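You operate a simulated robot arm through the tools that you are given. There is no shell and no other tool. Be economical: measure what you need, move in short steps, check, and stop when the job is done.

You are at the controls of a simulated two-armed robot. One attempt, no reset.

## Task
Press the zero button of the gauge three times. Put one of the square collars from the top of the plate table on the top of the large grey steel plate. Put the steel plate marked "G257" from the top of the plate table on the rusty steel plate and the steel plate marked "G527" on the small flat steel plate. Take the cap off the grease pot and lay it down on the top of the low dark cabinet. Open the drawer of the extractor, take the thick plate with yellow edges and put it in the inside of the drawer of the extractor and shut the drawer again. Take the small ring scroll with the orange dab and leave it on the squaring plate. The order is free.

The check looks at the end state, three seconds after you hand in, the way a careful person would. Anything else that was tipped, shoved, dropped, spilled or broken makes it a failure. A push-on lid holds only when it is set on centred and level and pressed home; a screw cap is set on level and turned clockwise until tight.

## Robot
Two 7-joint arms with two-finger grippers on one trunk, on a base that drives. Base frame: it is fixed to the floor where the robot stands at the start and does not move with it; the origin is under the middle of the robot, x ahead of it, y to its left, z up. Lengths are in m, angles in rad, forces in N, time in s.
The left shoulder is at the start at [0.05, 0.216, 1.246], the right one opposite. With the tool pointing down near the work surface each hand reaches from about 0.22 to 0.78 m from the robot's upright axis, wherever it stands, measured 20 degrees to its own side. Places, roughly: drawer of the extractor [-6.9, -3.6, 0.4]; grease pot [-8.25, -3.5, 1]; inside of the drawer of the extractor [-6.9, -3.6, 0.3]; rusty steel plate (8x8x2 cm) [0.7, -3, 0.9]; small flat steel plate (10x8x1 cm) [0.4, -3, 0.9]; small ring scroll with the orange  (10x10x2 cm) [-10.1, -0.3, 0.9]; square collar (4x4x2 cm) [0.4, -3.1, 0.9]; squaring plate [-6.4, -0.4, 0.9]; steel plate [0.75, -3.25, 0.75]; thick plate with yellow edges (8x6x2 cm) [-10.1, -2.6, 0.9]; top of the large grey steel plate [-2, -0.8, 0.9]; zero button of the gauge [0.7, -0.1, 1]. Payload 3.18 kg a hand.
The TCP of each hand is the grasp point between the finger pads, 0.03 m short of the fingertips. In the tool frame z runs along the fingers and y along their closing line. The gripper opens to 0.144 m. The gripper's body begins 0.103 m behind the TCP.
Orientation is that of the tool frame in the base frame, as [roll, pitch, yaw] about the fixed x, y, z axes, in that order (R = Rz(yaw) Ry(pitch) Rx(roll)). With the fingers straight down and closing along the base's y, the tool's x points along the base's -x, its y along +y and its z along -z.

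## Interface
- The arms move only by the tool drive_tool. It takes "left_deltas", "right_deltas" or both (then of equal length, played together; a hand with none holds still); each is a list of rows, each a list of 7 numbers: the opening, from 0 (shut) to 1 (fully open), then the shift along the tool's x, y, z in units of 100 mm (1.0 is 100 mm), then the turn, a rotation vector about the tool's x, y, z in units of 90 degrees (1.0 is 90 degrees). In form: [[grip, tx, ty, tz, rx, ry, rz], ...]. A call has 1 to 12 rows; each row is the pose to reach, as a shift and turn from the pose commanded when the call began, along the tool's axes at that moment. A call with a number of a shift or a turn outside -1 to 1 is refused whole. Rows are played at 5 a second. More than 0.05 m and 0.15 rad between two rows, or a gripper value outside its range, and nothing of the call is played. A pose out of reach is approached as far as the arm can. The call stops where the force on the tool passes 40 N (or 10 N more than at its start, if that is more) or the arm is blocked; 0.2 s more then pass. The fingers move at their own pace and stop on an object; they squeeze with about 34 N. The grip force told is the motor's: it shows also when the fingers shut on nothing. Time passes only in rows, and 0.2 s behind the last, so rows that repeat a pose let the fingers close. The reply holds the time, the measured pose of the TCP, the force on the tool along the base axes, the opening and the grip force, in the units named above and with some noise, with the torque about the TCP (base axes, N m) and any sound that the robot's microphone picked up, and new pictures: "pictures" is both (left out), scene, wrist or none (wrist: the cameras of the hands that moved).
- Cameras (640 x 400 px; columns grow to the right, rows downward): "scene" is now at [0.1314, -0.0238, 1.4577]; the picture's right is [-0.21, -0.98, 0.00], its down [-0.35, 0.08, -0.93] and it looks along [0.91, -0.20, -0.36] (base axes); focal length 252 px, centre (320, 200). "left" rides on the left gripper at [0.076, -0.016, -0.143] in its tool frame; the picture's right is [0.21, 0.98, 0.00], its down [-0.84, 0.18, -0.51] and it looks along [-0.50, 0.11, 0.86] (tool axes); focal length 218 px, centre (320, 200). "right" rides on the right gripper at [0.076, 0.016, -0.143] in its tool frame; the picture's right is [-0.21, 0.98, 0.00], its down [-0.84, -0.18, -0.51] and it looks along [-0.50, -0.11, 0.86] (tool axes); focal length 218 px, centre (320, 200). There is no depth. A picture from a camera that has moved, and an enlarged one, comes with that camera's place and axes in the base frame and with its lens.
- slide_trunk(by): slides the trunk up (or, below 0, down) by that many m; the arms and the scene camera ride with it, the base frame stays. It gives what a move gives, with no picture.
- drive_base(legs): drives the robot by 1 to 6 legs, each [ahead, left, turn to the left] in m, m and rad, along the robot's own axes; the way and the turn of a leg run together, so that a leg with both is an arc; at most 1.5 m and 3.142 rad a leg. The arms and the cameras ride along, it lands a little off, and it stops where it bumps. It gives what a move gives, and a new picture of the scene camera.
- turn_head(pan, tilt): turns the head with the scene camera to pan (to the left, within 1.396 rad either way) and tilt (down, from -0.506 to 1.204), counted from straight ahead of the robot. It gives what a move gives, and a new picture of the scene camera.
- zoom(camera, box): a new picture of the part [left, top, right, bottom] of that camera's present view, enlarged. The clock stands still meanwhile.
- finish_job(): hands the job in; it is judged then, once.

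Go step by step. Nothing tells you exact positions but the pictures and the camera data: compare them with the known pose of the tool, close in by small moves and look again before you grip or let go. The budget is 207 turns and 260 pictures, counting those below and the enlarged ones. Unless the task says otherwise, let go and move clear before handing in.

The tools are called after "Request:" as a command line: name --argument value ..., lists and objects as JSON in quotes. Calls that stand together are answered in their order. drive_tool: Moves the arms, as the interface text tells. Its arguments: {"type":"object","properties":{"left_deltas":{"type":"array","items":{"type":"array","items":{"type":"number"}}},"right_deltas":{"type":"array","items":{"type":"array","items":{"type":"number"}}},"pictures":{"type":"string","enum":["both","scene","wrist","none"]}},"required":[]} The other tools are called the same way: slide_trunk (by) slides the trunk up or down; drive_base (legs) drives the base; turn_head (pan, tilt) turns the head that bears the scene camera; zoom (camera, box) takes an enlarged picture of a part of a camera's view; finish_job () hands the job in.

At the start:

```text
time_s: 0.0
left_position: [0.4016, 0.115, 1.3082]
left_tool_rot: [-3.14, 0.001, 3.142]
left_wrist_force: [0.1, -0.2, -0.2]
left_torque: [-0.02, -0.01, 0.0]
left_width: 0.1441
left_gripper_force: 0.0
right_position: [0.2812, -0.1958, 1.3462]
right_tool_rot: [3.14, -0.001, -3.141]
right_wrist_force: [0.3, 0.1, 0.2]
right_torque: [-0.02, 0.02, 0.04]
right_width: 0.1444
right_gripper_force: 0.1
trunk travel left (down, up): [-0.325, 0.044]
robot x, y, heading: [-0.0033, -0.0035, -0.003]
head pan, tilt: [-0.216, 0.368]
```

scene: 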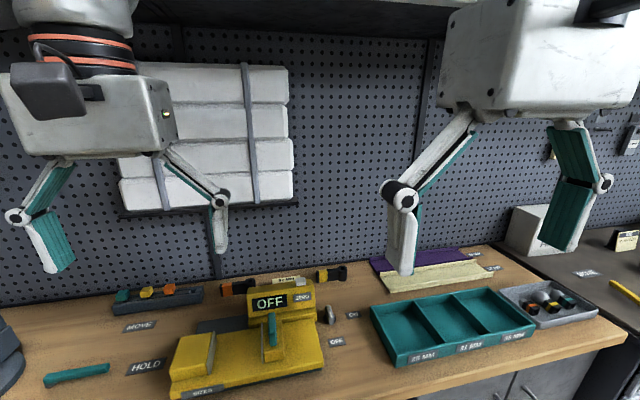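
right: 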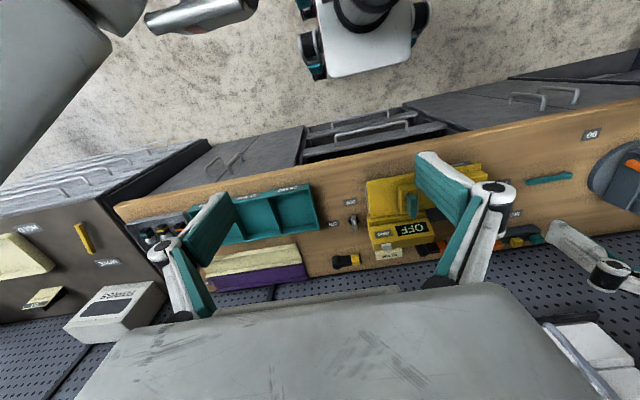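
left: 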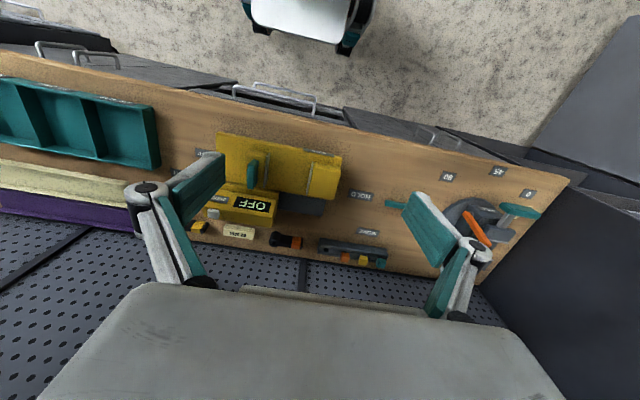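

I see a yellow gauge showing OFF, with small labels around it. I'll enlarge the picture to find the zero button.

Request:
zoom --camera "scene" --box '[160, 250, 380, 400]'

Request:
zoom --camera "left" --box '[180, 120, 380, 260]'

```text
2.67 times, centred on (270, 325) of scene
camera zoom: at [0.1314, -0.0238, 1.4577], right [-0.21, -0.98, 0.0], down [-0.35, 0.08, -0.93], along [0.91, -0.2, -0.36], focal length 672 px, centre (453, -133)
```

zoom: 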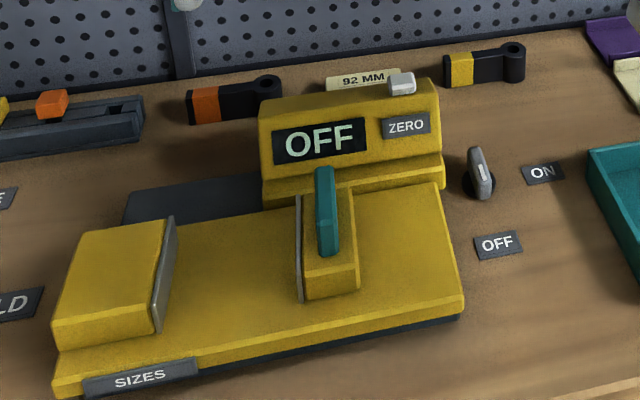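

```text
2.86 times, centred on (280, 190) of left
camera zoom: at [0.3265, 0.1, 1.4527], right [-0.21, 0.98, 0.0], down [0.84, 0.18, 0.51], along [0.5, 0.11, -0.86], focal length 624 px, centre (434, 229)
```

zoom: 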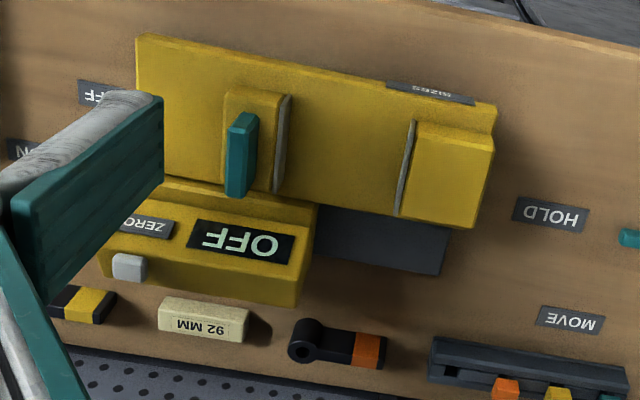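

The zero button is the grey square on top of the display housing, near [0.683, -0.092, 1.008]. I'll shut the right fingers and bring them above it in steps.

Request:
drive_tool --right_deltas '[[0, -0.33, 0, 0.15, 0, 0, 0], [0, -0.66, 0.1, 0.35, 0, 0, 0], [0, -1, 0.2, 0.5, 0, 0, 0]]' --left_deltas '[[1, 0, 0.33, 0, 0, 0, 0], [1, 0, 0.66, 0, 0, 0, 0], [1, 0, 1, 0, 0, 0, 0]]' --pictures "none"

Request:
drive_tool --right_deltas '[[0, -0.33, 0.1, 0.2, 0, 0, 0], [0, -0.66, 0.2, 0.4, 0, 0, 0], [0, -1, 0.28, 0.6, 0, 0, 0]]' --pictures "none"

Request:
drive_tool --right_deltas '[[0, -0.33, 0.1, 0.2, 0, 0, 0], [0, -0.66, 0.2, 0.4, 0, 0, 0], [0, -1, 0.28, 0.6, 0, 0, 0]]' --pictures "none"

Request:
drive_tool --right_deltas '[[0, -0.33, 0.1, 0.1, 0, 0, 0], [0, -0.66, 0.2, 0.2, 0, 0, 0], [0, -1, 0.27, 0.4, 0, 0, 0]]' --pictures "both"

```text
time_s: 0.8
left_position: [0.4034, 0.2184, 1.3089]
left_tool_rot: [-3.139, -0.002, -3.14]
left_wrist_force: [0.5, 0.8, -0.8]
left_torque: [-0.1, 0.0, -0.04]
left_width: 0.144
left_gripper_force: 0.0
right_position: [0.382, -0.1734, 1.2946]
right_tool_rot: [-3.138, -0.001, -3.141]
right_wrist_force: [-0.4, 0.0, -1.1]
right_torque: [-0.06, 0.01, -0.03]
right_width: 0.0
right_gripper_force: 31.1
trunk travel left (down, up): [-0.325, 0.044]
robot x, y, heading: [-0.0027, -0.0009, -0.004]
head pan, tilt: [-0.216, 0.368]
```

```text
time_s: 1.6
left_position: [0.4044, 0.2186, 1.3093]
left_tool_rot: [-3.139, -0.001, -3.14]
left_wrist_force: [0.5, 0.2, -0.4]
left_torque: [-0.02, 0.02, -0.02]
left_width: 0.144
left_gripper_force: 0.0
right_position: [0.4824, -0.1479, 1.235]
right_tool_rot: [3.141, -0.001, -3.14]
right_wrist_force: [0.9, -0.2, 0.0]
right_torque: [-0.03, 0.02, 0.0]
right_width: 0.0
right_gripper_force: 30.8
trunk travel left (down, up): [-0.325, 0.044]
robot x, y, heading: [0.0005, -0.0037, 0.0]
head pan, tilt: [-0.216, 0.368]
```

```text
time_s: 2.4
left_position: [0.4043, 0.2175, 1.3078]
left_tool_rot: [-3.14, -0.002, -3.139]
left_wrist_force: [0.3, -0.8, 0.7]
left_torque: [-0.02, 0.02, 0.01]
left_width: 0.1437
left_gripper_force: 0.0
right_position: [0.5825, -0.1195, 1.175]
right_tool_rot: [3.141, -0.002, -3.141]
right_wrist_force: [1.1, 0.0, 0.1]
right_torque: [0.01, 0.02, -0.01]
right_width: 0.0
right_gripper_force: 31.0
trunk travel left (down, up): [-0.325, 0.044]
robot x, y, heading: [0.0002, 0.0012, -0.002]
head pan, tilt: [-0.216, 0.368]
```

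```text
time_s: 3.2
left_position: [0.4022, 0.2161, 1.3085]
left_tool_rot: [-3.14, 0.002, -3.14]
left_wrist_force: [0.3, -0.5, 0.0]
left_torque: [0.05, -0.01, -0.02]
left_width: 0.1438
left_gripper_force: 0.1
right_position: [0.6466, -0.1002, 1.1571]
right_tool_rot: [-3.141, 0.0, 3.141]
right_wrist_force: [-0.8, -0.7, 0.0]
right_torque: [0.02, 0.0, -0.01]
right_width: 0.0
right_gripper_force: 31.2
right hand out of reach, approached as far as the arm can: row 3
trunk travel left (down, up): [-0.325, 0.044]
robot x, y, heading: [0.0009, 0.0016, 0.001]
head pan, tilt: [-0.216, 0.368]
camera scene: at [0.1308, -0.0245, 1.4578], right [-0.21, -0.98, 0.0], down [-0.35, 0.08, -0.93], along [0.91, -0.2, -0.36], focal length 252 px, centre (320, 200)
camera right: at [0.5717, -0.0837, 1.299], right [0.21, 0.98, 0.0], down [0.84, -0.18, 0.51], along [0.5, -0.11, -0.86], focal length 218 px, centre (320, 200)
```

scene: 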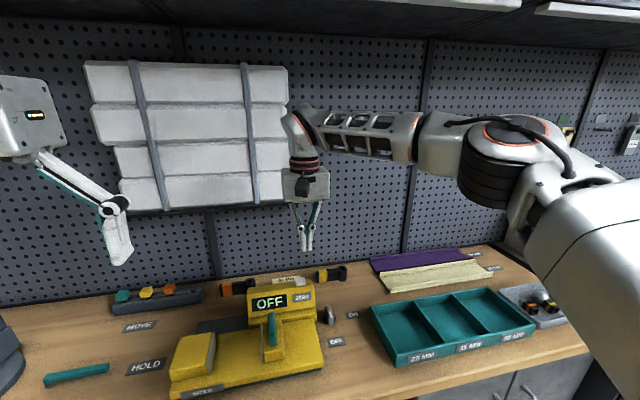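
right: 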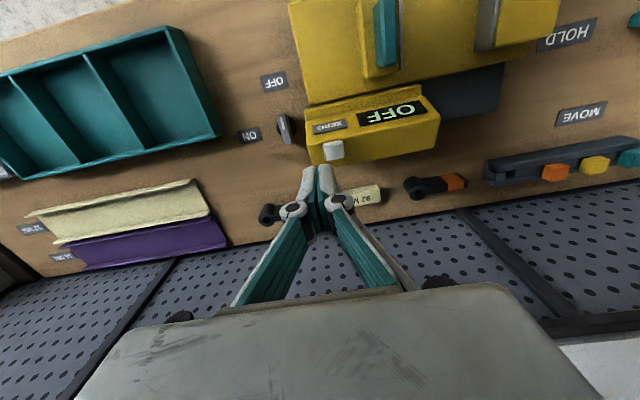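

The hand is near the end of its reach, and the button lies around [0.673, -0.088, 1.005]. I'll lower the trunk and then centre the fingers over the button.

Request:
slide_trunk --by -0.08

Request:
drive_tool --right_deltas '[[0, -0.26, 0.12, 0, 0, 0, 0], [0, -0.26, 0.12, 0, 0, 0, 0]]' --pictures "both"

```text
time_s: 4.4
left_position: [0.4004, 0.2153, 1.2297]
left_tool_rot: [-3.139, 0.001, -3.141]
left_wrist_force: [0.0, 0.6, 0.5]
left_torque: [0.02, -0.06, 0.02]
left_width: 0.1439
left_gripper_force: 0.1
right_position: [0.6477, -0.0989, 1.077]
right_tool_rot: [3.141, 0.002, 3.141]
right_wrist_force: [0.0, -0.4, -0.1]
right_torque: [-0.01, -0.04, 0.01]
right_width: 0.0
right_gripper_force: 30.3
trunk travel left (down, up): [-0.245, 0.124]
robot x, y, heading: [-0.0017, 0.0018, -0.005]
head pan, tilt: [-0.216, 0.368]
```

```text
time_s: 5.0
left_position: [0.4025, 0.2141, 1.2291]
left_tool_rot: [-3.14, -0.002, -3.139]
left_wrist_force: [0.1, -0.3, -0.2]
left_torque: [0.03, -0.04, 0.03]
left_width: 0.144
left_gripper_force: 0.0
right_position: [0.6659, -0.093, 1.0757]
right_tool_rot: [3.14, 0.002, 3.139]
right_wrist_force: [-0.2, -0.7, -0.2]
right_torque: [-0.02, 0.0, 0.0]
right_width: 0.0
right_gripper_force: 30.3
right hand out of reach, approached as far as the arm can: row 1, 2
trunk travel left (down, up): [-0.245, 0.124]
robot x, y, heading: [-0.0013, -0.0025, 0.0]
head pan, tilt: [-0.216, 0.368]
camera scene: at [0.1551, -0.0245, 1.3758], right [-0.21, -0.98, 0.0], down [-0.35, 0.08, -0.93], along [0.91, -0.2, -0.36], focal length 252 px, centre (320, 200)
camera right: at [0.5893, -0.0761, 1.2183], right [0.21, 0.98, 0.0], down [0.84, -0.18, 0.51], along [0.5, -0.11, -0.86], focal length 218 px, centre (320, 200)
```

scene: 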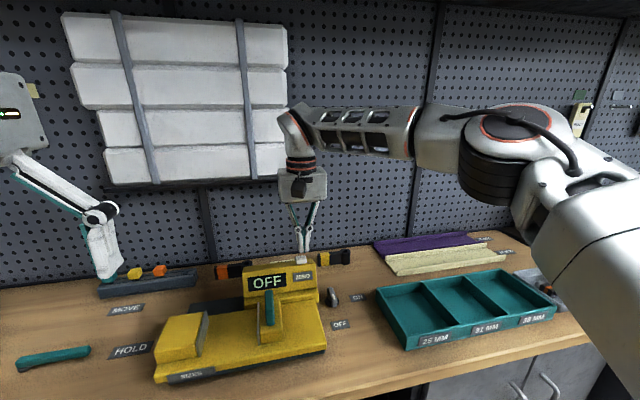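
right: 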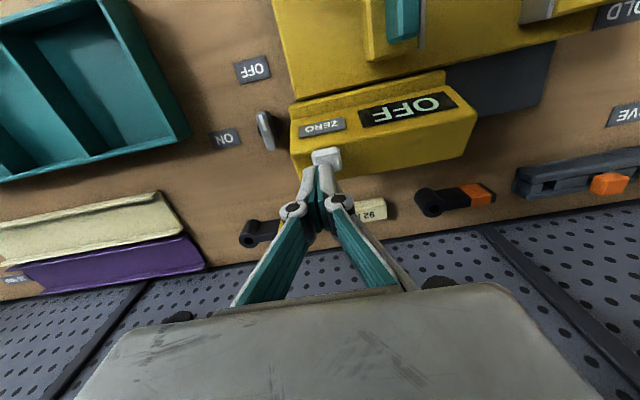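

The fingers are nearly over the button, which I now put at about [0.664, -0.086]. I'll correct slightly and go down gently until I feel contact.

Request:
drive_tool --right_deltas '[[0, 0.19, 0.02, 0, 0, 0, 0], [0, 0.19, 0.02, 0.1, 0, 0, 0], [0, 0.19, 0.02, 0.2, 0, 0, 0], [0, 0.19, 0.02, 0.3, 0, 0, 0]]' --pictures "wrist"

```text
time_s: 6.0
left_position: [0.4002, 0.2164, 1.2304]
left_tool_rot: [-3.14, 0.002, -3.14]
left_wrist_force: [0.8, -0.4, -0.7]
left_torque: [0.02, -0.01, 0.02]
left_width: 0.144
left_gripper_force: 0.0
right_position: [0.6458, -0.0899, 1.0508]
right_tool_rot: [3.14, 0.006, 3.139]
right_wrist_force: [2.0, -2.2, 20.0]
right_torque: [-0.08, -0.21, -0.04]
right_width: 0.0059
right_gripper_force: 31.1
trunk travel left (down, up): [-0.245, 0.124]
robot x, y, heading: [0.0036, 0.0008, -0.002]
head pan, tilt: [-0.216, 0.368]
heard: click
camera right: at [0.5693, -0.0734, 1.1923], right [0.21, 0.98, 0.0], down [0.84, -0.18, 0.51], along [0.5, -0.1, -0.86], focal length 218 px, centre (320, 200)
```

right: 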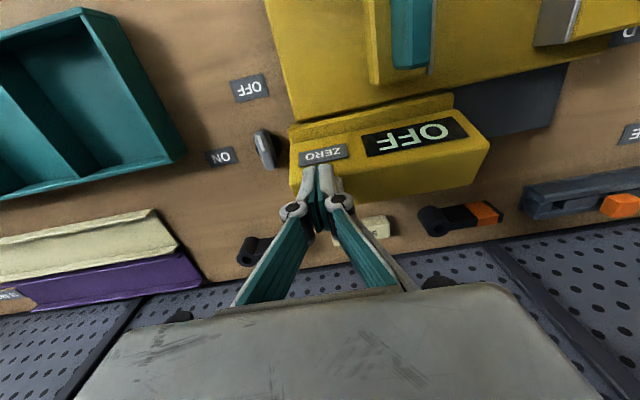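

That gave one click, so one press is done, though the fingers were about 1.5 cm back of the button's centre. I'll lift, re-centre and look.

Request:
drive_tool --right_deltas '[[0, 0, 0, -0.2, 0, 0, 0], [0, -0.14, 0.02, -0.25, 0, 0, 0], [0, -0.14, 0.02, -0.25, 0, 0, 0]]' --pictures "wrist"

```text
time_s: 6.8
left_position: [0.4022, 0.2157, 1.2284]
left_tool_rot: [-3.141, 0.0, -3.138]
left_wrist_force: [0.7, 0.3, 0.2]
left_torque: [0.03, -0.02, -0.03]
left_width: 0.1439
left_gripper_force: 0.0
right_position: [0.6597, -0.0878, 1.0705]
right_tool_rot: [3.14, 0.001, -3.141]
right_wrist_force: [-0.3, -0.1, -0.2]
right_torque: [0.01, -0.03, 0.02]
right_width: 0.0001
right_gripper_force: 30.5
trunk travel left (down, up): [-0.245, 0.124]
robot x, y, heading: [0.002, -0.0047, 0.004]
head pan, tilt: [-0.216, 0.368]
camera right: at [0.5839, -0.0709, 1.2129], right [0.21, 0.98, 0.0], down [0.84, -0.18, 0.51], along [0.5, -0.11, -0.86], focal length 218 px, centre (320, 200)
```

right: 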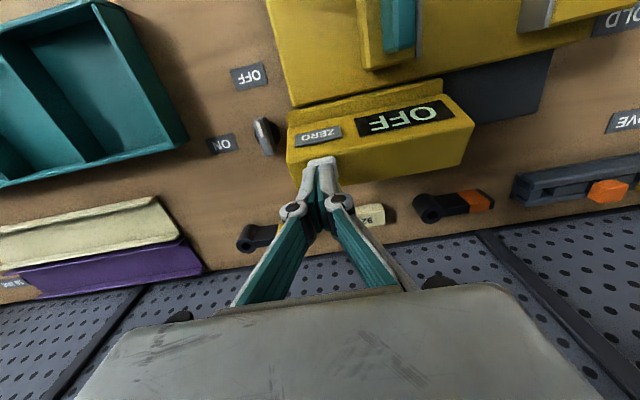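

Request:
zoom --camera "right" --box '[270, 100, 390, 230]'

Request:
zoom --camera "scene" --box '[230, 190, 370, 320]'

```text
3.08 times, centred on (330, 165) of right
camera zoom: at [0.5839, -0.0709, 1.2129], right [0.21, 0.98, 0.0], down [0.84, -0.18, 0.51], along [0.5, -0.11, -0.86], focal length 672 px, centre (289, 308)
```

zoom: 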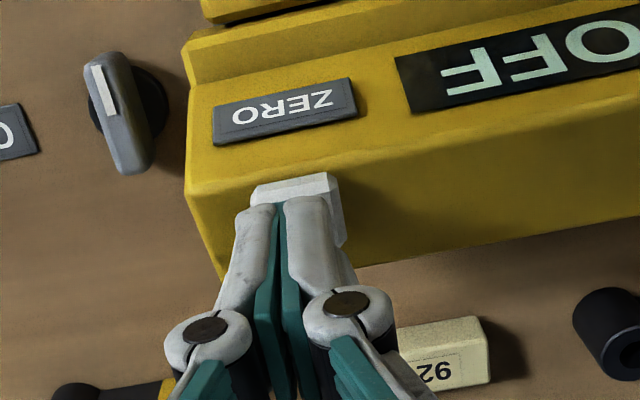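

```text
3.08 times, centred on (300, 255) of scene
camera zoom: at [0.1551, -0.0241, 1.3757], right [-0.21, -0.98, 0.0], down [-0.35, 0.08, -0.93], along [0.91, -0.2, -0.36], focal length 775 px, centre (382, 31)
```

zoom: 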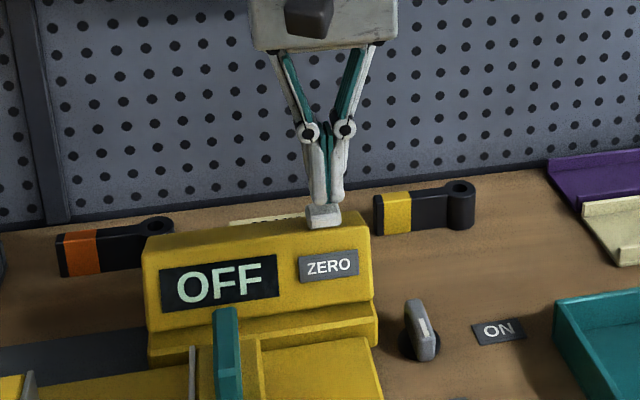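

The button sits just under the fingertips, so I'll press it a second and third time, one press per call, and count the clicks.

Request:
drive_tool --right_deltas '[[0, 0, 0.04, 0.1, 0, 0, 0], [0, 0, 0.04, 0.2, 0, 0, 0], [0, 0, 0.04, 0.26, 0, 0, 0], [0, 0, 0.04, 0.1, 0, 0, 0], [0, 0, 0.04, 0, 0, 0, 0], [0, 0, 0.04, 0, 0, 0, 0]]' --pictures "wrist"

```text
time_s: 8.2
left_position: [0.4025, 0.2155, 1.2278]
left_tool_rot: [-3.139, -0.001, -3.14]
left_wrist_force: [0.2, 0.1, 0.2]
left_torque: [0.01, 0.01, -0.01]
left_width: 0.1442
left_gripper_force: 0.1
right_position: [0.6599, -0.0837, 1.0706]
right_tool_rot: [-3.14, -0.002, -3.141]
right_wrist_force: [0.3, -0.1, 0.7]
right_torque: [0.03, 0.05, -0.02]
right_width: 0.0
right_gripper_force: 31.0
trunk travel left (down, up): [-0.245, 0.124]
robot x, y, heading: [-0.0005, 0.0013, -0.001]
head pan, tilt: [-0.216, 0.368]
heard: click
camera right: at [0.5844, -0.0666, 1.2126], right [0.21, 0.98, 0.0], down [0.84, -0.18, 0.51], along [0.5, -0.11, -0.86], focal length 218 px, centre (320, 200)
```

right: 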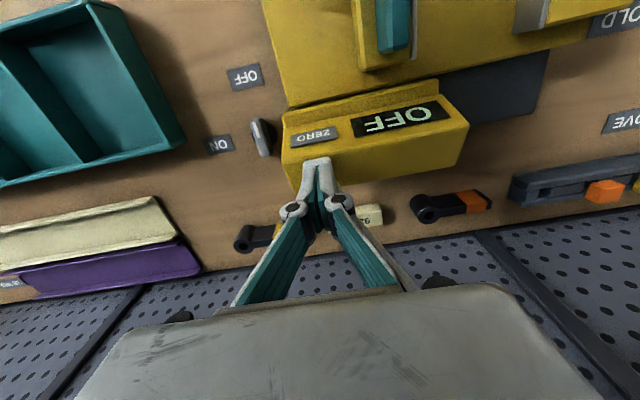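

Second click heard. One more press, then I'll lift and pull back.

Request:
drive_tool --right_deltas '[[0, 0, 0, 0.1, 0, 0, 0], [0, 0, 0, 0.2, 0, 0, 0], [0, 0, 0, 0.26, 0, 0, 0], [0, 0, 0, 0.1, 0, 0, 0], [0, 0, 0, -0.1, 0, 0, 0], [0, 0, 0, -0.5, 0, 0, 0], [0, 0, 0, -0.9, 0, 0, 0]]' --pictures "none"

Request:
drive_tool --right_deltas '[[0, 0.4, 0, 0, 0, 0, 0], [0, 0.8, 0, 0, 0, 0, 0], [0, 1, 0, 0, 0, 0, 0]]' --pictures "scene"

```text
time_s: 9.8
left_position: [0.3947, 0.2189, 1.2323]
left_tool_rot: [-3.136, 0.006, -3.138]
left_wrist_force: [-1.4, 0.7, 0.8]
left_torque: [-0.12, -0.24, -0.01]
left_width: 0.144
left_gripper_force: 0.0
right_position: [0.6314, -0.0951, 1.1325]
right_tool_rot: [-3.122, 0.054, -3.136]
right_wrist_force: [-1.9, 0.9, 0.5]
right_torque: [-0.08, -0.24, 0.01]
right_width: 0.0
right_gripper_force: 30.8
right hand out of reach, approached as far as the arm can: row 6, 7
trunk travel left (down, up): [-0.245, 0.124]
robot x, y, heading: [0.0033, -0.0018, -0.0]
head pan, tilt: [-0.216, 0.368]
heard: click
```

```text
time_s: 10.6
left_position: [0.4029, 0.2152, 1.2292]
left_tool_rot: [-3.139, -0.001, -3.14]
left_wrist_force: [1.0, 0.2, 0.2]
left_torque: [-0.01, 0.01, 0.0]
left_width: 0.144
left_gripper_force: 0.1
right_position: [0.5364, -0.0975, 1.1225]
right_tool_rot: [-3.142, 0.001, 3.141]
right_wrist_force: [0.3, -0.6, -0.1]
right_torque: [0.01, 0.0, 0.0]
right_width: 0.0002
right_gripper_force: 30.3
trunk travel left (down, up): [-0.245, 0.124]
robot x, y, heading: [0.0019, 0.0001, -0.004]
head pan, tilt: [-0.216, 0.368]
camera scene: at [0.1558, -0.0241, 1.3755], right [-0.21, -0.98, 0.0], down [-0.35, 0.08, -0.93], along [0.91, -0.2, -0.36], focal length 252 px, centre (320, 200)
```

scene: 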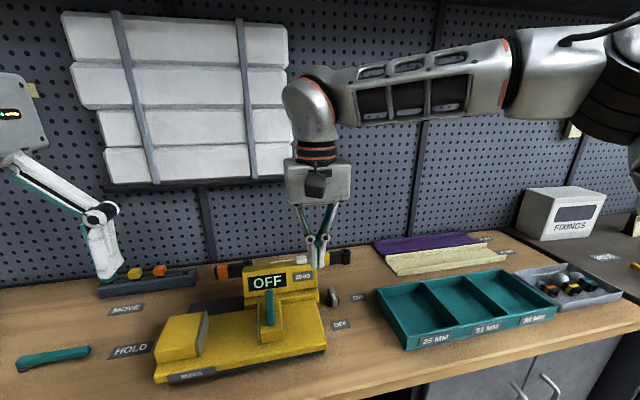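

All three presses clicked. Next I'll back off the bench and look to the right for the plate table.

Request:
drive_tool --right_deltas '[[0, 0.4, -0.2, 0, 0, 0, 0], [0, 0.8, -0.4, 0, 0, 0, 0], [0, 1, -0.6, -0.2, 0, 0, 0]]' --pictures "none"

Request:
drive_base --legs '[[-0.5, 0, 0]]'

Request:
turn_head --pan -1.2 --tilt 0.3

```text
time_s: 11.4
left_position: [0.4021, 0.2155, 1.2292]
left_tool_rot: [-3.14, 0.0, -3.138]
left_wrist_force: [-0.5, -0.3, 0.0]
left_torque: [0.01, -0.02, 0.03]
left_width: 0.1439
left_gripper_force: 0.0
right_position: [0.4373, -0.158, 1.1433]
right_tool_rot: [3.141, 0.0, -3.14]
right_wrist_force: [-0.6, 0.6, -0.4]
right_torque: [0.01, 0.03, 0.0]
right_width: 0.0
right_gripper_force: 30.9
trunk travel left (down, up): [-0.245, 0.124]
robot x, y, heading: [0.0022, -0.0003, -0.003]
head pan, tilt: [-0.216, 0.368]
```

```text
time_s: 14.3
left_position: [-0.0843, 0.2184, 1.2285]
left_tool_rot: [-3.139, -0.001, -3.137]
left_wrist_force: [0.3, 0.5, -0.5]
left_torque: [-0.01, 0.03, -0.01]
left_width: 0.1441
left_gripper_force: 0.1
right_position: [-0.0497, -0.1521, 1.1417]
right_tool_rot: [3.141, -0.003, -3.139]
right_wrist_force: [-0.5, -0.4, -1.0]
right_torque: [-0.03, 0.05, -0.03]
right_width: 0.0
right_gripper_force: 30.8
trunk travel left (down, up): [-0.245, 0.124]
robot x, y, heading: [-0.489, 0.0041, 0.003]
head pan, tilt: [-0.216, 0.368]
stopped in leg 1: the robot was blocked; the commanded pose is now the measured one
camera scene: at [-0.3317, -0.0212, 1.3756], right [-0.21, -0.98, 0.0], down [-0.35, 0.08, -0.93], along [0.91, -0.2, -0.36], focal length 252 px, centre (320, 200)
```

scene: 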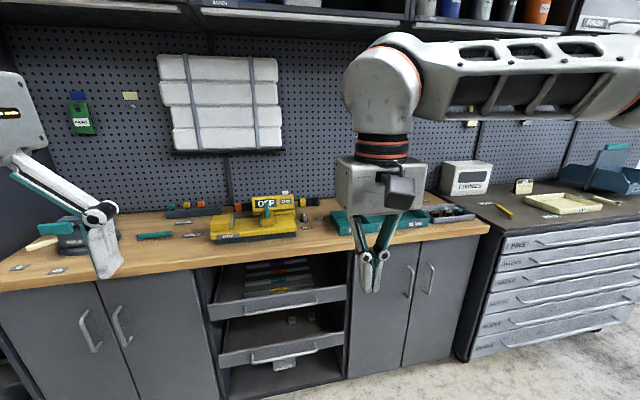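

```text
time_s: 15.6
left_position: [-0.0873, 0.2179, 1.2288]
left_tool_rot: [-3.14, 0.001, -3.138]
left_wrist_force: [-0.1, 0.0, -0.5]
left_torque: [-0.01, -0.01, 0.0]
left_width: 0.1441
left_gripper_force: 0.0
right_position: [-0.0489, -0.1545, 1.1425]
right_tool_rot: [3.141, 0.0, -3.14]
right_wrist_force: [1.2, 0.1, -0.3]
right_torque: [-0.03, -0.02, 0.01]
right_width: 0.0
right_gripper_force: 30.3
trunk travel left (down, up): [-0.245, 0.124]
robot x, y, heading: [-0.4863, 0.0001, 0.002]
head pan, tilt: [-1.201, 0.3]
camera scene: at [-0.3894, -0.089, 1.382], right [-0.93, -0.36, 0.0], down [-0.11, 0.28, -0.96], along [0.35, -0.89, -0.3], focal length 252 px, centre (320, 200)
```

scene: 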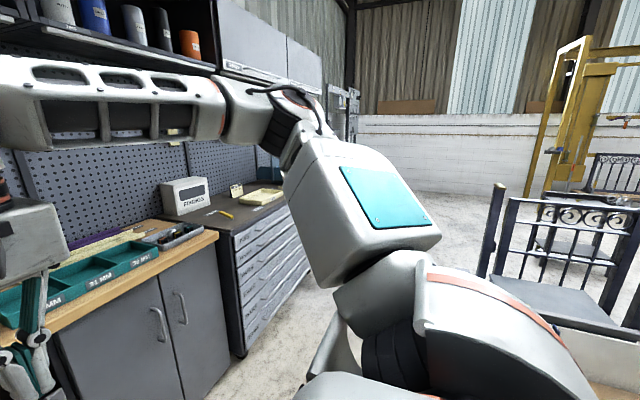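

The base was blocked behind at x of about -0.49. I'll come forward a little and turn right in place to see the way.

Request:
drive_base --legs '[[0.12, 0, 0], [0, 0, -1.57]]'

Request:
turn_head --pan 0 --tilt 0.35

Request:
turn_head --pan -1.2 --tilt 0.4

```text
time_s: 20.6
left_position: [-0.1505, -0.3998, 1.2279]
left_tool_rot: [-3.14, -0.001, 1.575]
left_wrist_force: [0.5, -0.2, -0.2]
left_torque: [-0.01, -0.02, -0.04]
left_width: 0.1438
left_gripper_force: 0.1
right_position: [-0.5231, -0.4368, 1.1429]
right_tool_rot: [-3.141, 0.0, 1.575]
right_wrist_force: [-0.6, -0.9, 0.1]
right_torque: [0.0, -0.03, -0.04]
right_width: 0.0
right_gripper_force: 30.9
trunk travel left (down, up): [-0.245, 0.124]
robot x, y, heading: [-0.371, 0.0009, -1.569]
head pan, tilt: [-1.201, 0.3]
camera scene: at [-0.4552, -0.1005, 1.382], right [-0.36, 0.93, 0.0], down [0.28, 0.11, -0.96], along [-0.89, -0.35, -0.3], focal length 252 px, centre (320, 200)
```

scene: 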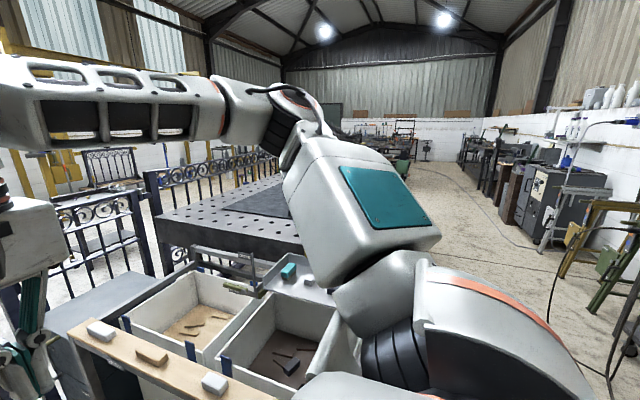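

```text
time_s: 22.1
left_position: [-0.1504, -0.4, 1.2303]
left_tool_rot: [-3.139, 0.0, 1.576]
left_wrist_force: [0.1, 0.1, -0.3]
left_torque: [0.03, 0.01, 0.0]
left_width: 0.1441
left_gripper_force: 0.0
right_position: [-0.5238, -0.4368, 1.1419]
right_tool_rot: [3.141, -0.001, 1.575]
right_wrist_force: [0.0, 0.0, -0.4]
right_torque: [-0.03, 0.02, 0.02]
right_width: 0.0
right_gripper_force: 30.5
trunk travel left (down, up): [-0.245, 0.124]
robot x, y, heading: [-0.3678, 0.0036, -1.571]
head pan, tilt: [0.0, 0.351]
camera scene: at [-0.3678, -0.1595, 1.3773], right [-1.0, 0.0, 0.0], down [0.0, 0.34, -0.94], along [0.0, -0.94, -0.34], focal length 252 px, centre (320, 200)
```

scene: 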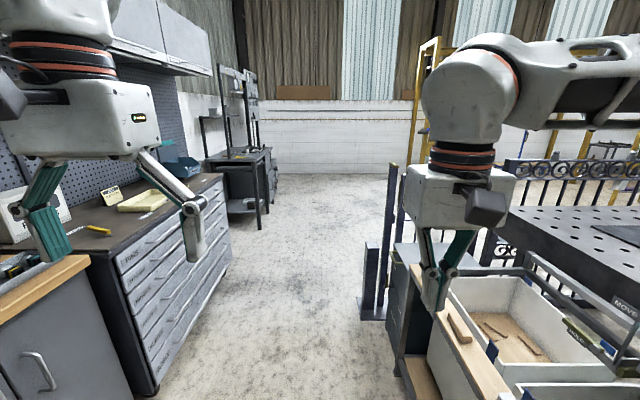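

```text
time_s: 23.4
left_position: [-0.1515, -0.3995, 1.2297]
left_tool_rot: [-3.14, 0.001, 1.574]
left_wrist_force: [-0.2, 0.3, 0.4]
left_torque: [0.03, 0.01, 0.04]
left_width: 0.1441
left_gripper_force: 0.1
right_position: [-0.5244, -0.4372, 1.1427]
right_tool_rot: [-3.141, 0.001, 1.574]
right_wrist_force: [-0.1, -0.2, -0.4]
right_torque: [0.02, 0.02, -0.01]
right_width: 0.0002
right_gripper_force: 30.8
trunk travel left (down, up): [-0.245, 0.124]
robot x, y, heading: [-0.3654, 0.0012, -1.568]
head pan, tilt: [-1.201, 0.4]
camera scene: at [-0.4543, -0.1003, 1.3728], right [-0.37, 0.93, 0.0], down [0.36, 0.14, -0.92], along [-0.86, -0.34, -0.39], focal length 252 px, centre (320, 200)
```

scene: 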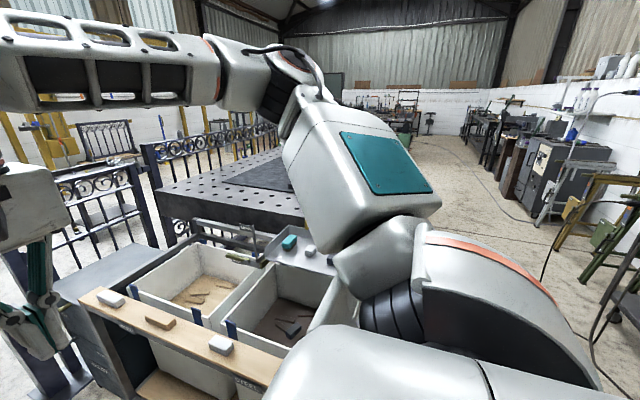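

The aisle runs between the bench front (x≈0.45) and the bin bench (x≈-0.66), and the plate table looks to be straight ahead on the left. I'll shift left to the middle of the aisle and drive forward.

Request:
drive_base --legs '[[0, 0.27, 0], [1.5, 0, 0], [0.7, 0, 0]]'

Request:
turn_head --pan 0.5 --tilt 0.45

```text
time_s: 36.9
left_position: [0.12, -2.5991, 1.229]
left_tool_rot: [-3.14, 0.001, 1.576]
left_wrist_force: [-0.2, 1.0, 0.3]
left_torque: [0.0, 0.06, -0.02]
left_width: 0.144
left_gripper_force: 0.0
right_position: [-0.2521, -2.6351, 1.1419]
right_tool_rot: [3.142, -0.001, 1.574]
right_wrist_force: [-0.4, 0.5, -0.2]
right_torque: [0.01, -0.04, 0.01]
right_width: 0.0002
right_gripper_force: 30.4
trunk travel left (down, up): [-0.245, 0.124]
robot x, y, heading: [-0.1026, -2.1976, -1.567]
head pan, tilt: [-1.201, 0.4]
camera scene: at [-0.1824, -2.2994, 1.3728], right [-0.36, 0.93, 0.0], down [0.36, 0.14, -0.92], along [-0.86, -0.33, -0.39], focal length 252 px, centre (320, 200)
```

scene: 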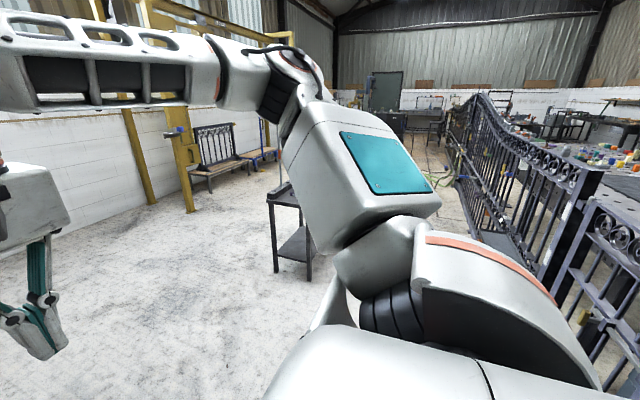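

```text
time_s: 38.6
left_position: [0.1199, -2.5999, 1.229]
left_tool_rot: [-3.139, 0.0, 1.576]
left_wrist_force: [1.1, -0.2, -0.2]
left_torque: [0.04, -0.02, 0.0]
left_width: 0.1439
left_gripper_force: 0.2
right_position: [-0.2524, -2.6347, 1.1419]
right_tool_rot: [3.141, 0.0, 1.572]
right_wrist_force: [0.3, 0.0, -0.6]
right_torque: [0.05, 0.03, -0.02]
right_width: 0.0
right_gripper_force: 30.1
trunk travel left (down, up): [-0.245, 0.124]
robot x, y, heading: [-0.0937, -2.1993, -1.571]
head pan, tilt: [0.499, 0.45]
camera scene: at [-0.052, -2.346, 1.3681], right [-0.88, -0.48, 0.0], down [-0.21, 0.38, -0.9], along [0.43, -0.79, -0.44], focal length 252 px, centre (320, 200)
```

scene: 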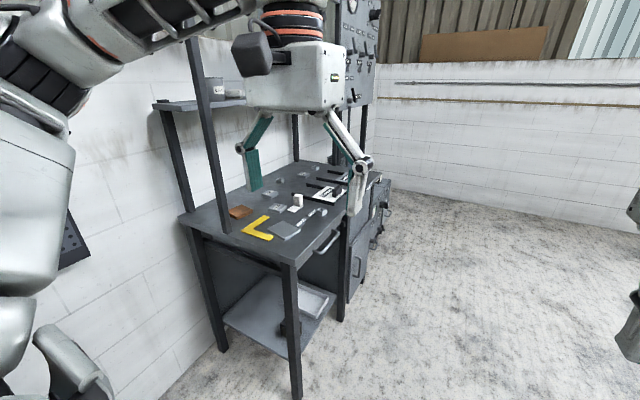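

The plate table is at front-left with the plates on top. I'll drive past its post, staying clear, then turn left to face it.

Request:
drive_base --legs '[[0.9, -0.25, 0], [0, 0, 1.571]]'

Request:
turn_head --pan 0 --tilt 0.5

```text
time_s: 47.3
left_position: [0.0568, -2.8799, 1.2296]
left_tool_rot: [-3.137, 0.001, 3.141]
left_wrist_force: [-0.5, 0.4, -1.1]
left_torque: [-0.04, 0.01, 0.01]
left_width: 0.1439
left_gripper_force: 0.1
right_position: [0.0923, -3.2522, 1.1417]
right_tool_rot: [3.141, -0.001, 3.141]
right_wrist_force: [-1.1, 1.3, -0.1]
right_torque: [-0.04, -0.03, 0.02]
right_width: 0.0
right_gripper_force: 30.3
trunk travel left (down, up): [-0.245, 0.124]
robot x, y, heading: [-0.3408, -3.0937, -0.003]
head pan, tilt: [0.499, 0.45]
camera scene: at [-0.2002, -3.0552, 1.3681], right [0.48, -0.88, 0.0], down [-0.38, -0.21, -0.9], along [0.79, 0.43, -0.44], focal length 252 px, centre (320, 200)
```

scene: 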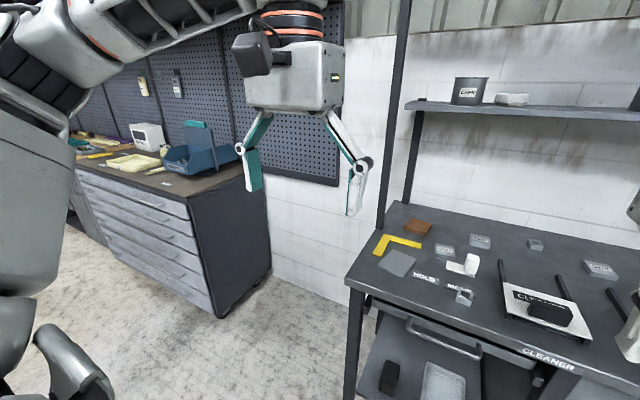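

```text
time_s: 48.2
left_position: [0.0565, -2.8805, 1.2293]
left_tool_rot: [-3.138, 0.0, 3.141]
left_wrist_force: [-0.1, -0.9, 0.8]
left_torque: [-0.01, 0.0, 0.04]
left_width: 0.144
left_gripper_force: 0.1
right_position: [0.0921, -3.2527, 1.1419]
right_tool_rot: [3.14, -0.001, -3.141]
right_wrist_force: [0.0, 0.5, -1.0]
right_torque: [0.0, 0.0, -0.02]
right_width: 0.0
right_gripper_force: 31.0
trunk travel left (down, up): [-0.245, 0.124]
robot x, y, heading: [-0.3451, -3.0939, -0.006]
head pan, tilt: [0.0, 0.499]
camera scene: at [-0.19, -3.0993, 1.3637], right [0.0, -1.0, 0.0], down [-0.48, 0.0, -0.88], along [0.88, 0.0, -0.48], focal length 252 px, centre (320, 200)
```

scene: 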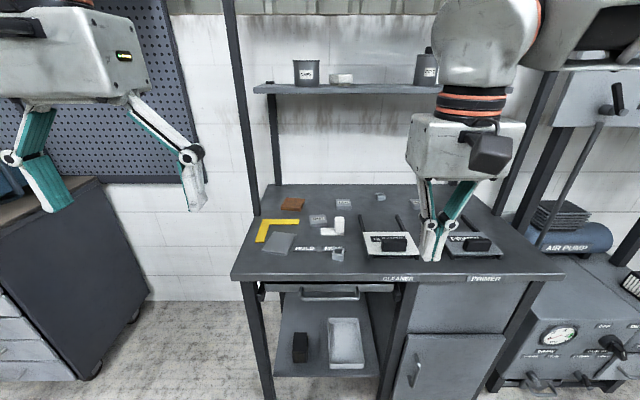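

The table shows an orange-brown (rusty) plate, a yellow square, a grey flat plate and small marked plates. I'll drive closer and enlarge the view.

Request:
drive_base --legs '[[0.27, 0, 0]]'

Request:
turn_head --pan 0.1 --tilt 0.7

Request:
zoom --camera "scene" --box '[220, 100, 460, 250]'

```text
time_s: 50.1
left_position: [0.327, -2.8809, 1.2295]
left_tool_rot: [-3.138, -0.001, 3.142]
left_wrist_force: [0.4, 0.1, 0.2]
left_torque: [-0.01, 0.04, 0.01]
left_width: 0.1441
left_gripper_force: 0.1
right_position: [0.3613, -3.2535, 1.1421]
right_tool_rot: [-3.141, -0.001, -3.142]
right_wrist_force: [0.8, -0.3, -0.4]
right_torque: [0.0, 0.04, 0.01]
right_width: 0.0
right_gripper_force: 30.6
trunk travel left (down, up): [-0.245, 0.124]
robot x, y, heading: [-0.0748, -3.0952, -0.002]
head pan, tilt: [0.0, 0.499]
camera scene: at [0.0797, -3.0997, 1.3636], right [0.0, -1.0, 0.0], down [-0.48, 0.0, -0.88], along [0.88, 0.0, -0.48], focal length 252 px, centre (320, 200)
```

scene: 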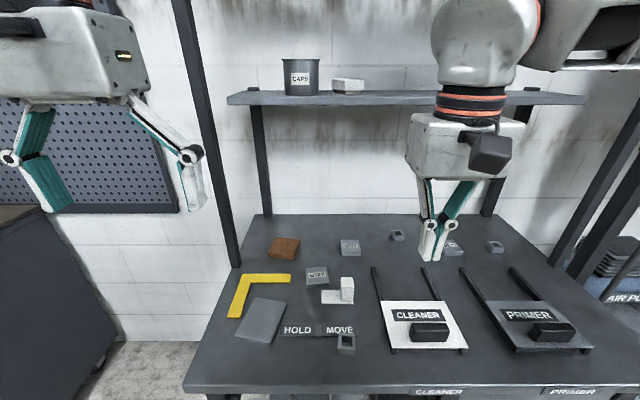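

```text
time_s: 50.9
left_position: [0.3249, -2.8798, 1.2291]
left_tool_rot: [-3.139, 0.002, -3.14]
left_wrist_force: [0.1, 0.3, -0.2]
left_torque: [-0.01, -0.04, 0.0]
left_width: 0.1439
left_gripper_force: 0.0
right_position: [0.3619, -3.2537, 1.1437]
right_tool_rot: [-3.141, 0.0, 3.141]
right_wrist_force: [0.6, -0.3, -0.7]
right_torque: [0.01, -0.03, 0.04]
right_width: 0.0
right_gripper_force: 30.4
trunk travel left (down, up): [-0.245, 0.124]
robot x, y, heading: [-0.0787, -3.095, -0.002]
head pan, tilt: [0.099, 0.7]
camera scene: at [0.0724, -3.0913, 1.346], right [0.1, -1.0, 0.0], down [-0.64, -0.06, -0.77], along [0.76, 0.07, -0.64], focal length 252 px, centre (320, 200)
```

scene: 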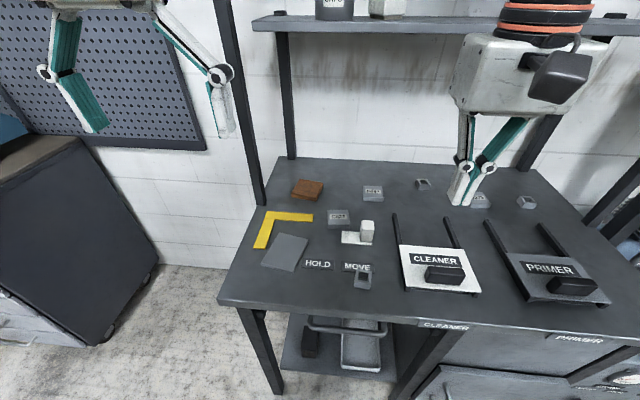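

```text
2.67 times, centred on (340, 175) of scene
camera zoom: at [0.0724, -3.0913, 1.346], right [0.1, -1.0, 0.0], down [-0.64, -0.06, -0.77], along [0.76, 0.07, -0.64], focal length 672 px, centre (267, 267)
```

zoom: 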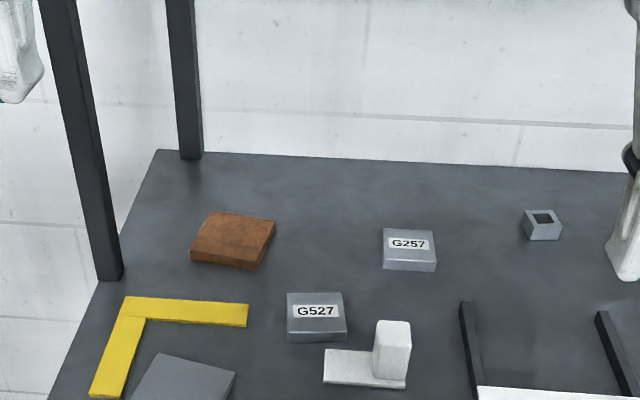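

G257 sits toward the back and G527 nearer, and the rusty plate is left-rear beside a post. The reach is marginal, so I'll move a bit closer, put the right hand over the plates and look with its camera.

Request:
drive_base --legs '[[0.06, 0.08, 0]]'

Request:
drive_tool --right_deltas '[[0.5, -0.4, 0.0, 0.1, 0, 0, 0], [1, -0.8, 0.0, 0.2, 0, 0, 0], [1, -1, 0.0, 0.3, 0, 0, 0]]' --pictures "wrist"

```text
time_s: 52.2
left_position: [0.3861, -2.8019, 1.2284]
left_tool_rot: [-3.138, -0.002, -3.142]
left_wrist_force: [0.8, 0.1, 0.0]
left_torque: [-0.05, 0.0, -0.01]
left_width: 0.1442
left_gripper_force: 0.1
right_position: [0.422, -3.1722, 1.1439]
right_tool_rot: [-3.141, 0.0, 3.139]
right_wrist_force: [0.4, 0.0, 0.2]
right_torque: [-0.08, 0.01, -0.01]
right_width: 0.0
right_gripper_force: 30.3
trunk travel left (down, up): [-0.245, 0.124]
robot x, y, heading: [-0.0178, -3.0166, -0.004]
head pan, tilt: [0.099, 0.7]
camera scene: at [0.1328, -3.0115, 1.3459], right [0.1, -1.0, 0.0], down [-0.64, -0.06, -0.76], along [0.76, 0.07, -0.64], focal length 252 px, centre (320, 200)
```

scene: 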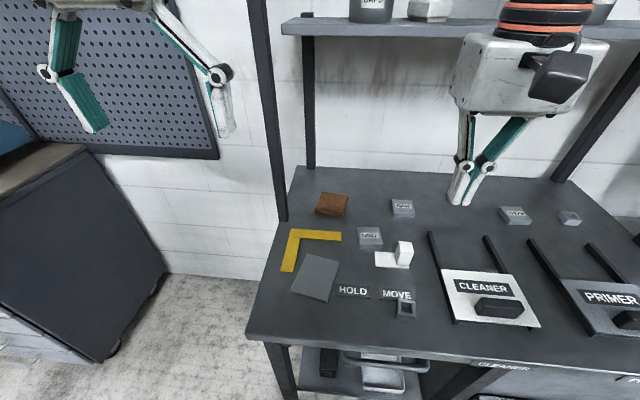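

```text
time_s: 53.0
left_position: [0.3861, -2.8011, 1.2291]
left_tool_rot: [-3.14, 0.0, 3.141]
left_wrist_force: [0.6, 0.7, -0.1]
left_torque: [-0.02, -0.01, -0.01]
left_width: 0.144
left_gripper_force: 0.1
right_position: [0.5215, -3.1744, 1.1126]
right_tool_rot: [3.14, 0.0, -3.14]
right_wrist_force: [0.3, 0.4, 0.8]
right_torque: [-0.03, 0.01, 0.01]
right_width: 0.1438
right_gripper_force: 0.0
trunk travel left (down, up): [-0.245, 0.124]
robot x, y, heading: [-0.0173, -3.0171, -0.002]
head pan, tilt: [0.099, 0.7]
camera right: at [0.4458, -3.1571, 1.2553], right [0.21, 0.98, 0.0], down [0.84, -0.18, 0.51], along [0.5, -0.11, -0.86], focal length 218 px, centre (320, 200)
```

right: 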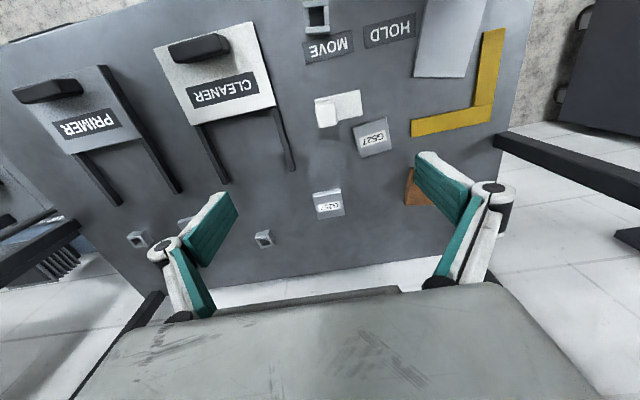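

Estimates: G257 at about [0.68, -3.19], G527 at about [0.563, -3.09], table top at about z 0.85. I'll bring the right hand above G257.

Request:
drive_tool --right_deltas '[[1, -0.4, -0.05, 0.2, 0, 0, 0], [1, -0.8, -0.1, 0.5, 0, 0, 0], [1, -1, -0.16, 0.8, 0, 0, 0]]' --pictures "none"

Request:
drive_tool --right_deltas '[[1, -0.3, 0, 0.2, 0, 0, 0], [1, -0.55, 0.0, 0.4, 0, 0, 0]]' --pictures "wrist"

Request:
zoom --camera "right" --box '[200, 80, 440, 230]'

```text
refused: row 2 steps farther than a row can; nothing moved
```

```text
time_s: 53.6
left_position: [0.3858, -2.8013, 1.2301]
left_tool_rot: [-3.14, -0.001, 3.142]
left_wrist_force: [0.0, -0.6, -0.2]
left_torque: [-0.02, -0.02, 0.0]
left_width: 0.1441
left_gripper_force: 0.0
right_position: [0.5771, -3.1733, 1.0735]
right_tool_rot: [-3.141, -0.001, 3.14]
right_wrist_force: [0.3, 0.2, 0.0]
right_torque: [-0.03, 0.0, 0.0]
right_width: 0.1442
right_gripper_force: 0.0
trunk travel left (down, up): [-0.245, 0.124]
robot x, y, heading: [-0.0172, -3.0167, 0.002]
head pan, tilt: [0.099, 0.7]
camera right: at [0.5007, -3.1565, 1.215], right [0.21, 0.98, 0.0], down [0.84, -0.18, 0.51], along [0.5, -0.11, -0.86], focal length 218 px, centre (320, 200)
```

right: 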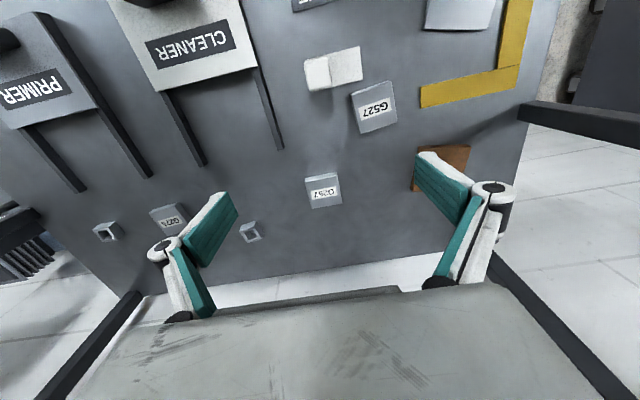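

```text
2.67 times, centred on (320, 155) of right
camera zoom: at [0.5007, -3.1565, 1.215], right [0.21, 0.98, 0.0], down [0.84, -0.18, 0.51], along [0.5, -0.11, -0.86], focal length 582 px, centre (320, 320)
```

zoom: 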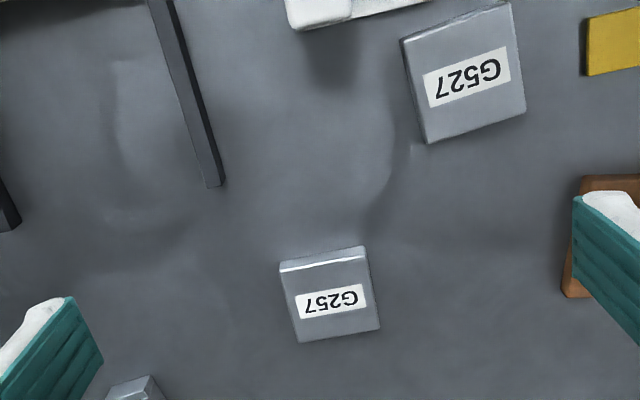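

G257 is square to the base axes and about 5.8 cm wide, at about [0.687, -3.19]. I'll move over it in smaller rows.

Request:
drive_tool --right_deltas '[[1, -0.4, -0.08, 0.1, 0, 0, 0], [1, -0.8, -0.17, 0.2, 0, 0, 0], [1, -1, -0.17, 0.5, 0, 0, 0], [1, -1, -0.17, 0.9, 0, 0, 0]]' --pictures "wrist"

```text
time_s: 54.6
left_position: [0.389, -2.8007, 1.2277]
left_tool_rot: [-3.141, -0.001, 3.141]
left_wrist_force: [0.9, 0.3, -1.2]
left_torque: [-0.02, 0.06, -0.03]
left_width: 0.1438
left_gripper_force: 0.0
right_position: [0.6744, -3.1903, 0.9921]
right_tool_rot: [3.141, 0.0, 3.141]
right_wrist_force: [0.6, -0.2, -0.3]
right_torque: [-0.01, 0.06, 0.03]
right_width: 0.1438
right_gripper_force: 0.1
right hand out of reach, approached as far as the arm can: row 2, 3, 4
trunk travel left (down, up): [-0.245, 0.124]
robot x, y, heading: [-0.0148, -3.0173, -0.004]
head pan, tilt: [0.099, 0.7]
camera right: at [0.5983, -3.174, 1.1347], right [0.21, 0.98, 0.0], down [0.84, -0.18, 0.51], along [0.5, -0.11, -0.86], focal length 218 px, centre (320, 200)
```

right: 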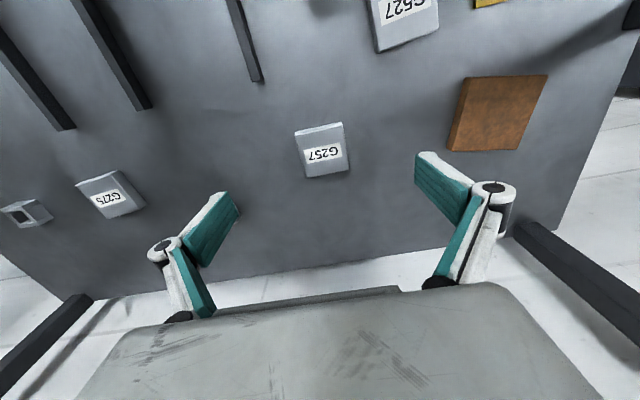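

G257 confirmed at [0.686, -3.191] with its top at about z 0.87. I'll go down around it.

Request:
drive_tool --right_deltas '[[1, 0, 0, 0.4, 0, 0, 0], [1, -0.06, 0, 0.7, 0, 0, 0], [1, -0.12, 0, 0.92, 0, 0, 0]]' --pictures "wrist"

Request:
zoom --camera "right" --box '[200, 40, 480, 215]'

```text
time_s: 55.5
left_position: [0.3858, -2.8023, 1.2286]
left_tool_rot: [-3.139, 0.0, 3.141]
left_wrist_force: [-1.2, 0.7, -1.0]
left_torque: [-0.03, 0.03, -0.02]
left_width: 0.1438
left_gripper_force: 0.1
right_position: [0.683, -3.1906, 0.8998]
right_tool_rot: [-3.14, -0.001, 3.139]
right_wrist_force: [0.7, -0.6, -0.3]
right_torque: [0.02, 0.02, 0.02]
right_width: 0.1438
right_gripper_force: 0.1
trunk travel left (down, up): [-0.245, 0.124]
robot x, y, heading: [-0.0177, -3.0142, -0.001]
head pan, tilt: [0.099, 0.7]
camera right: at [0.608, -3.1738, 1.0426], right [0.21, 0.98, 0.0], down [0.84, -0.18, 0.51], along [0.5, -0.11, -0.86], focal length 218 px, centre (320, 200)
```

right: 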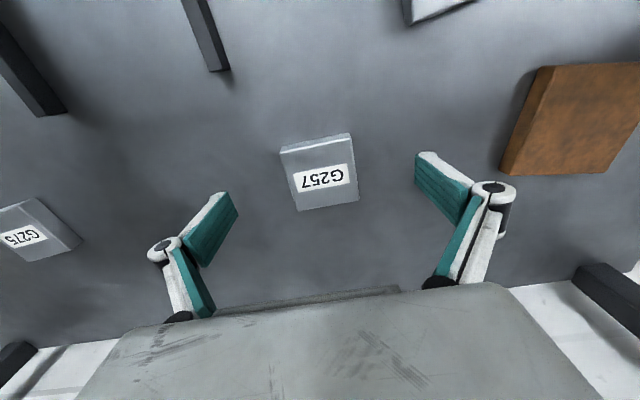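

```text
2.29 times, centred on (340, 128) of right
camera zoom: at [0.608, -3.1738, 1.0426], right [0.21, 0.98, 0.0], down [0.84, -0.18, 0.51], along [0.5, -0.11, -0.86], focal length 499 px, centre (274, 366)
```

zoom: 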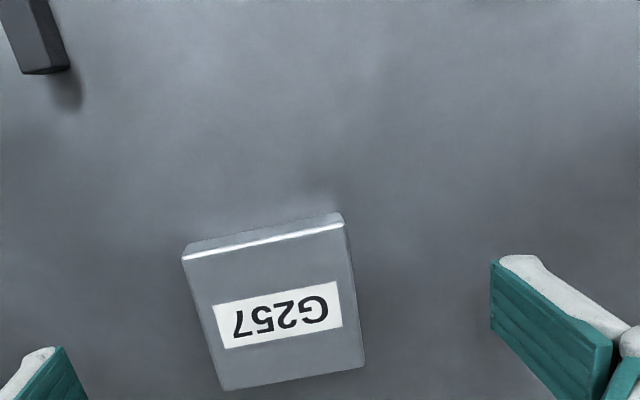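

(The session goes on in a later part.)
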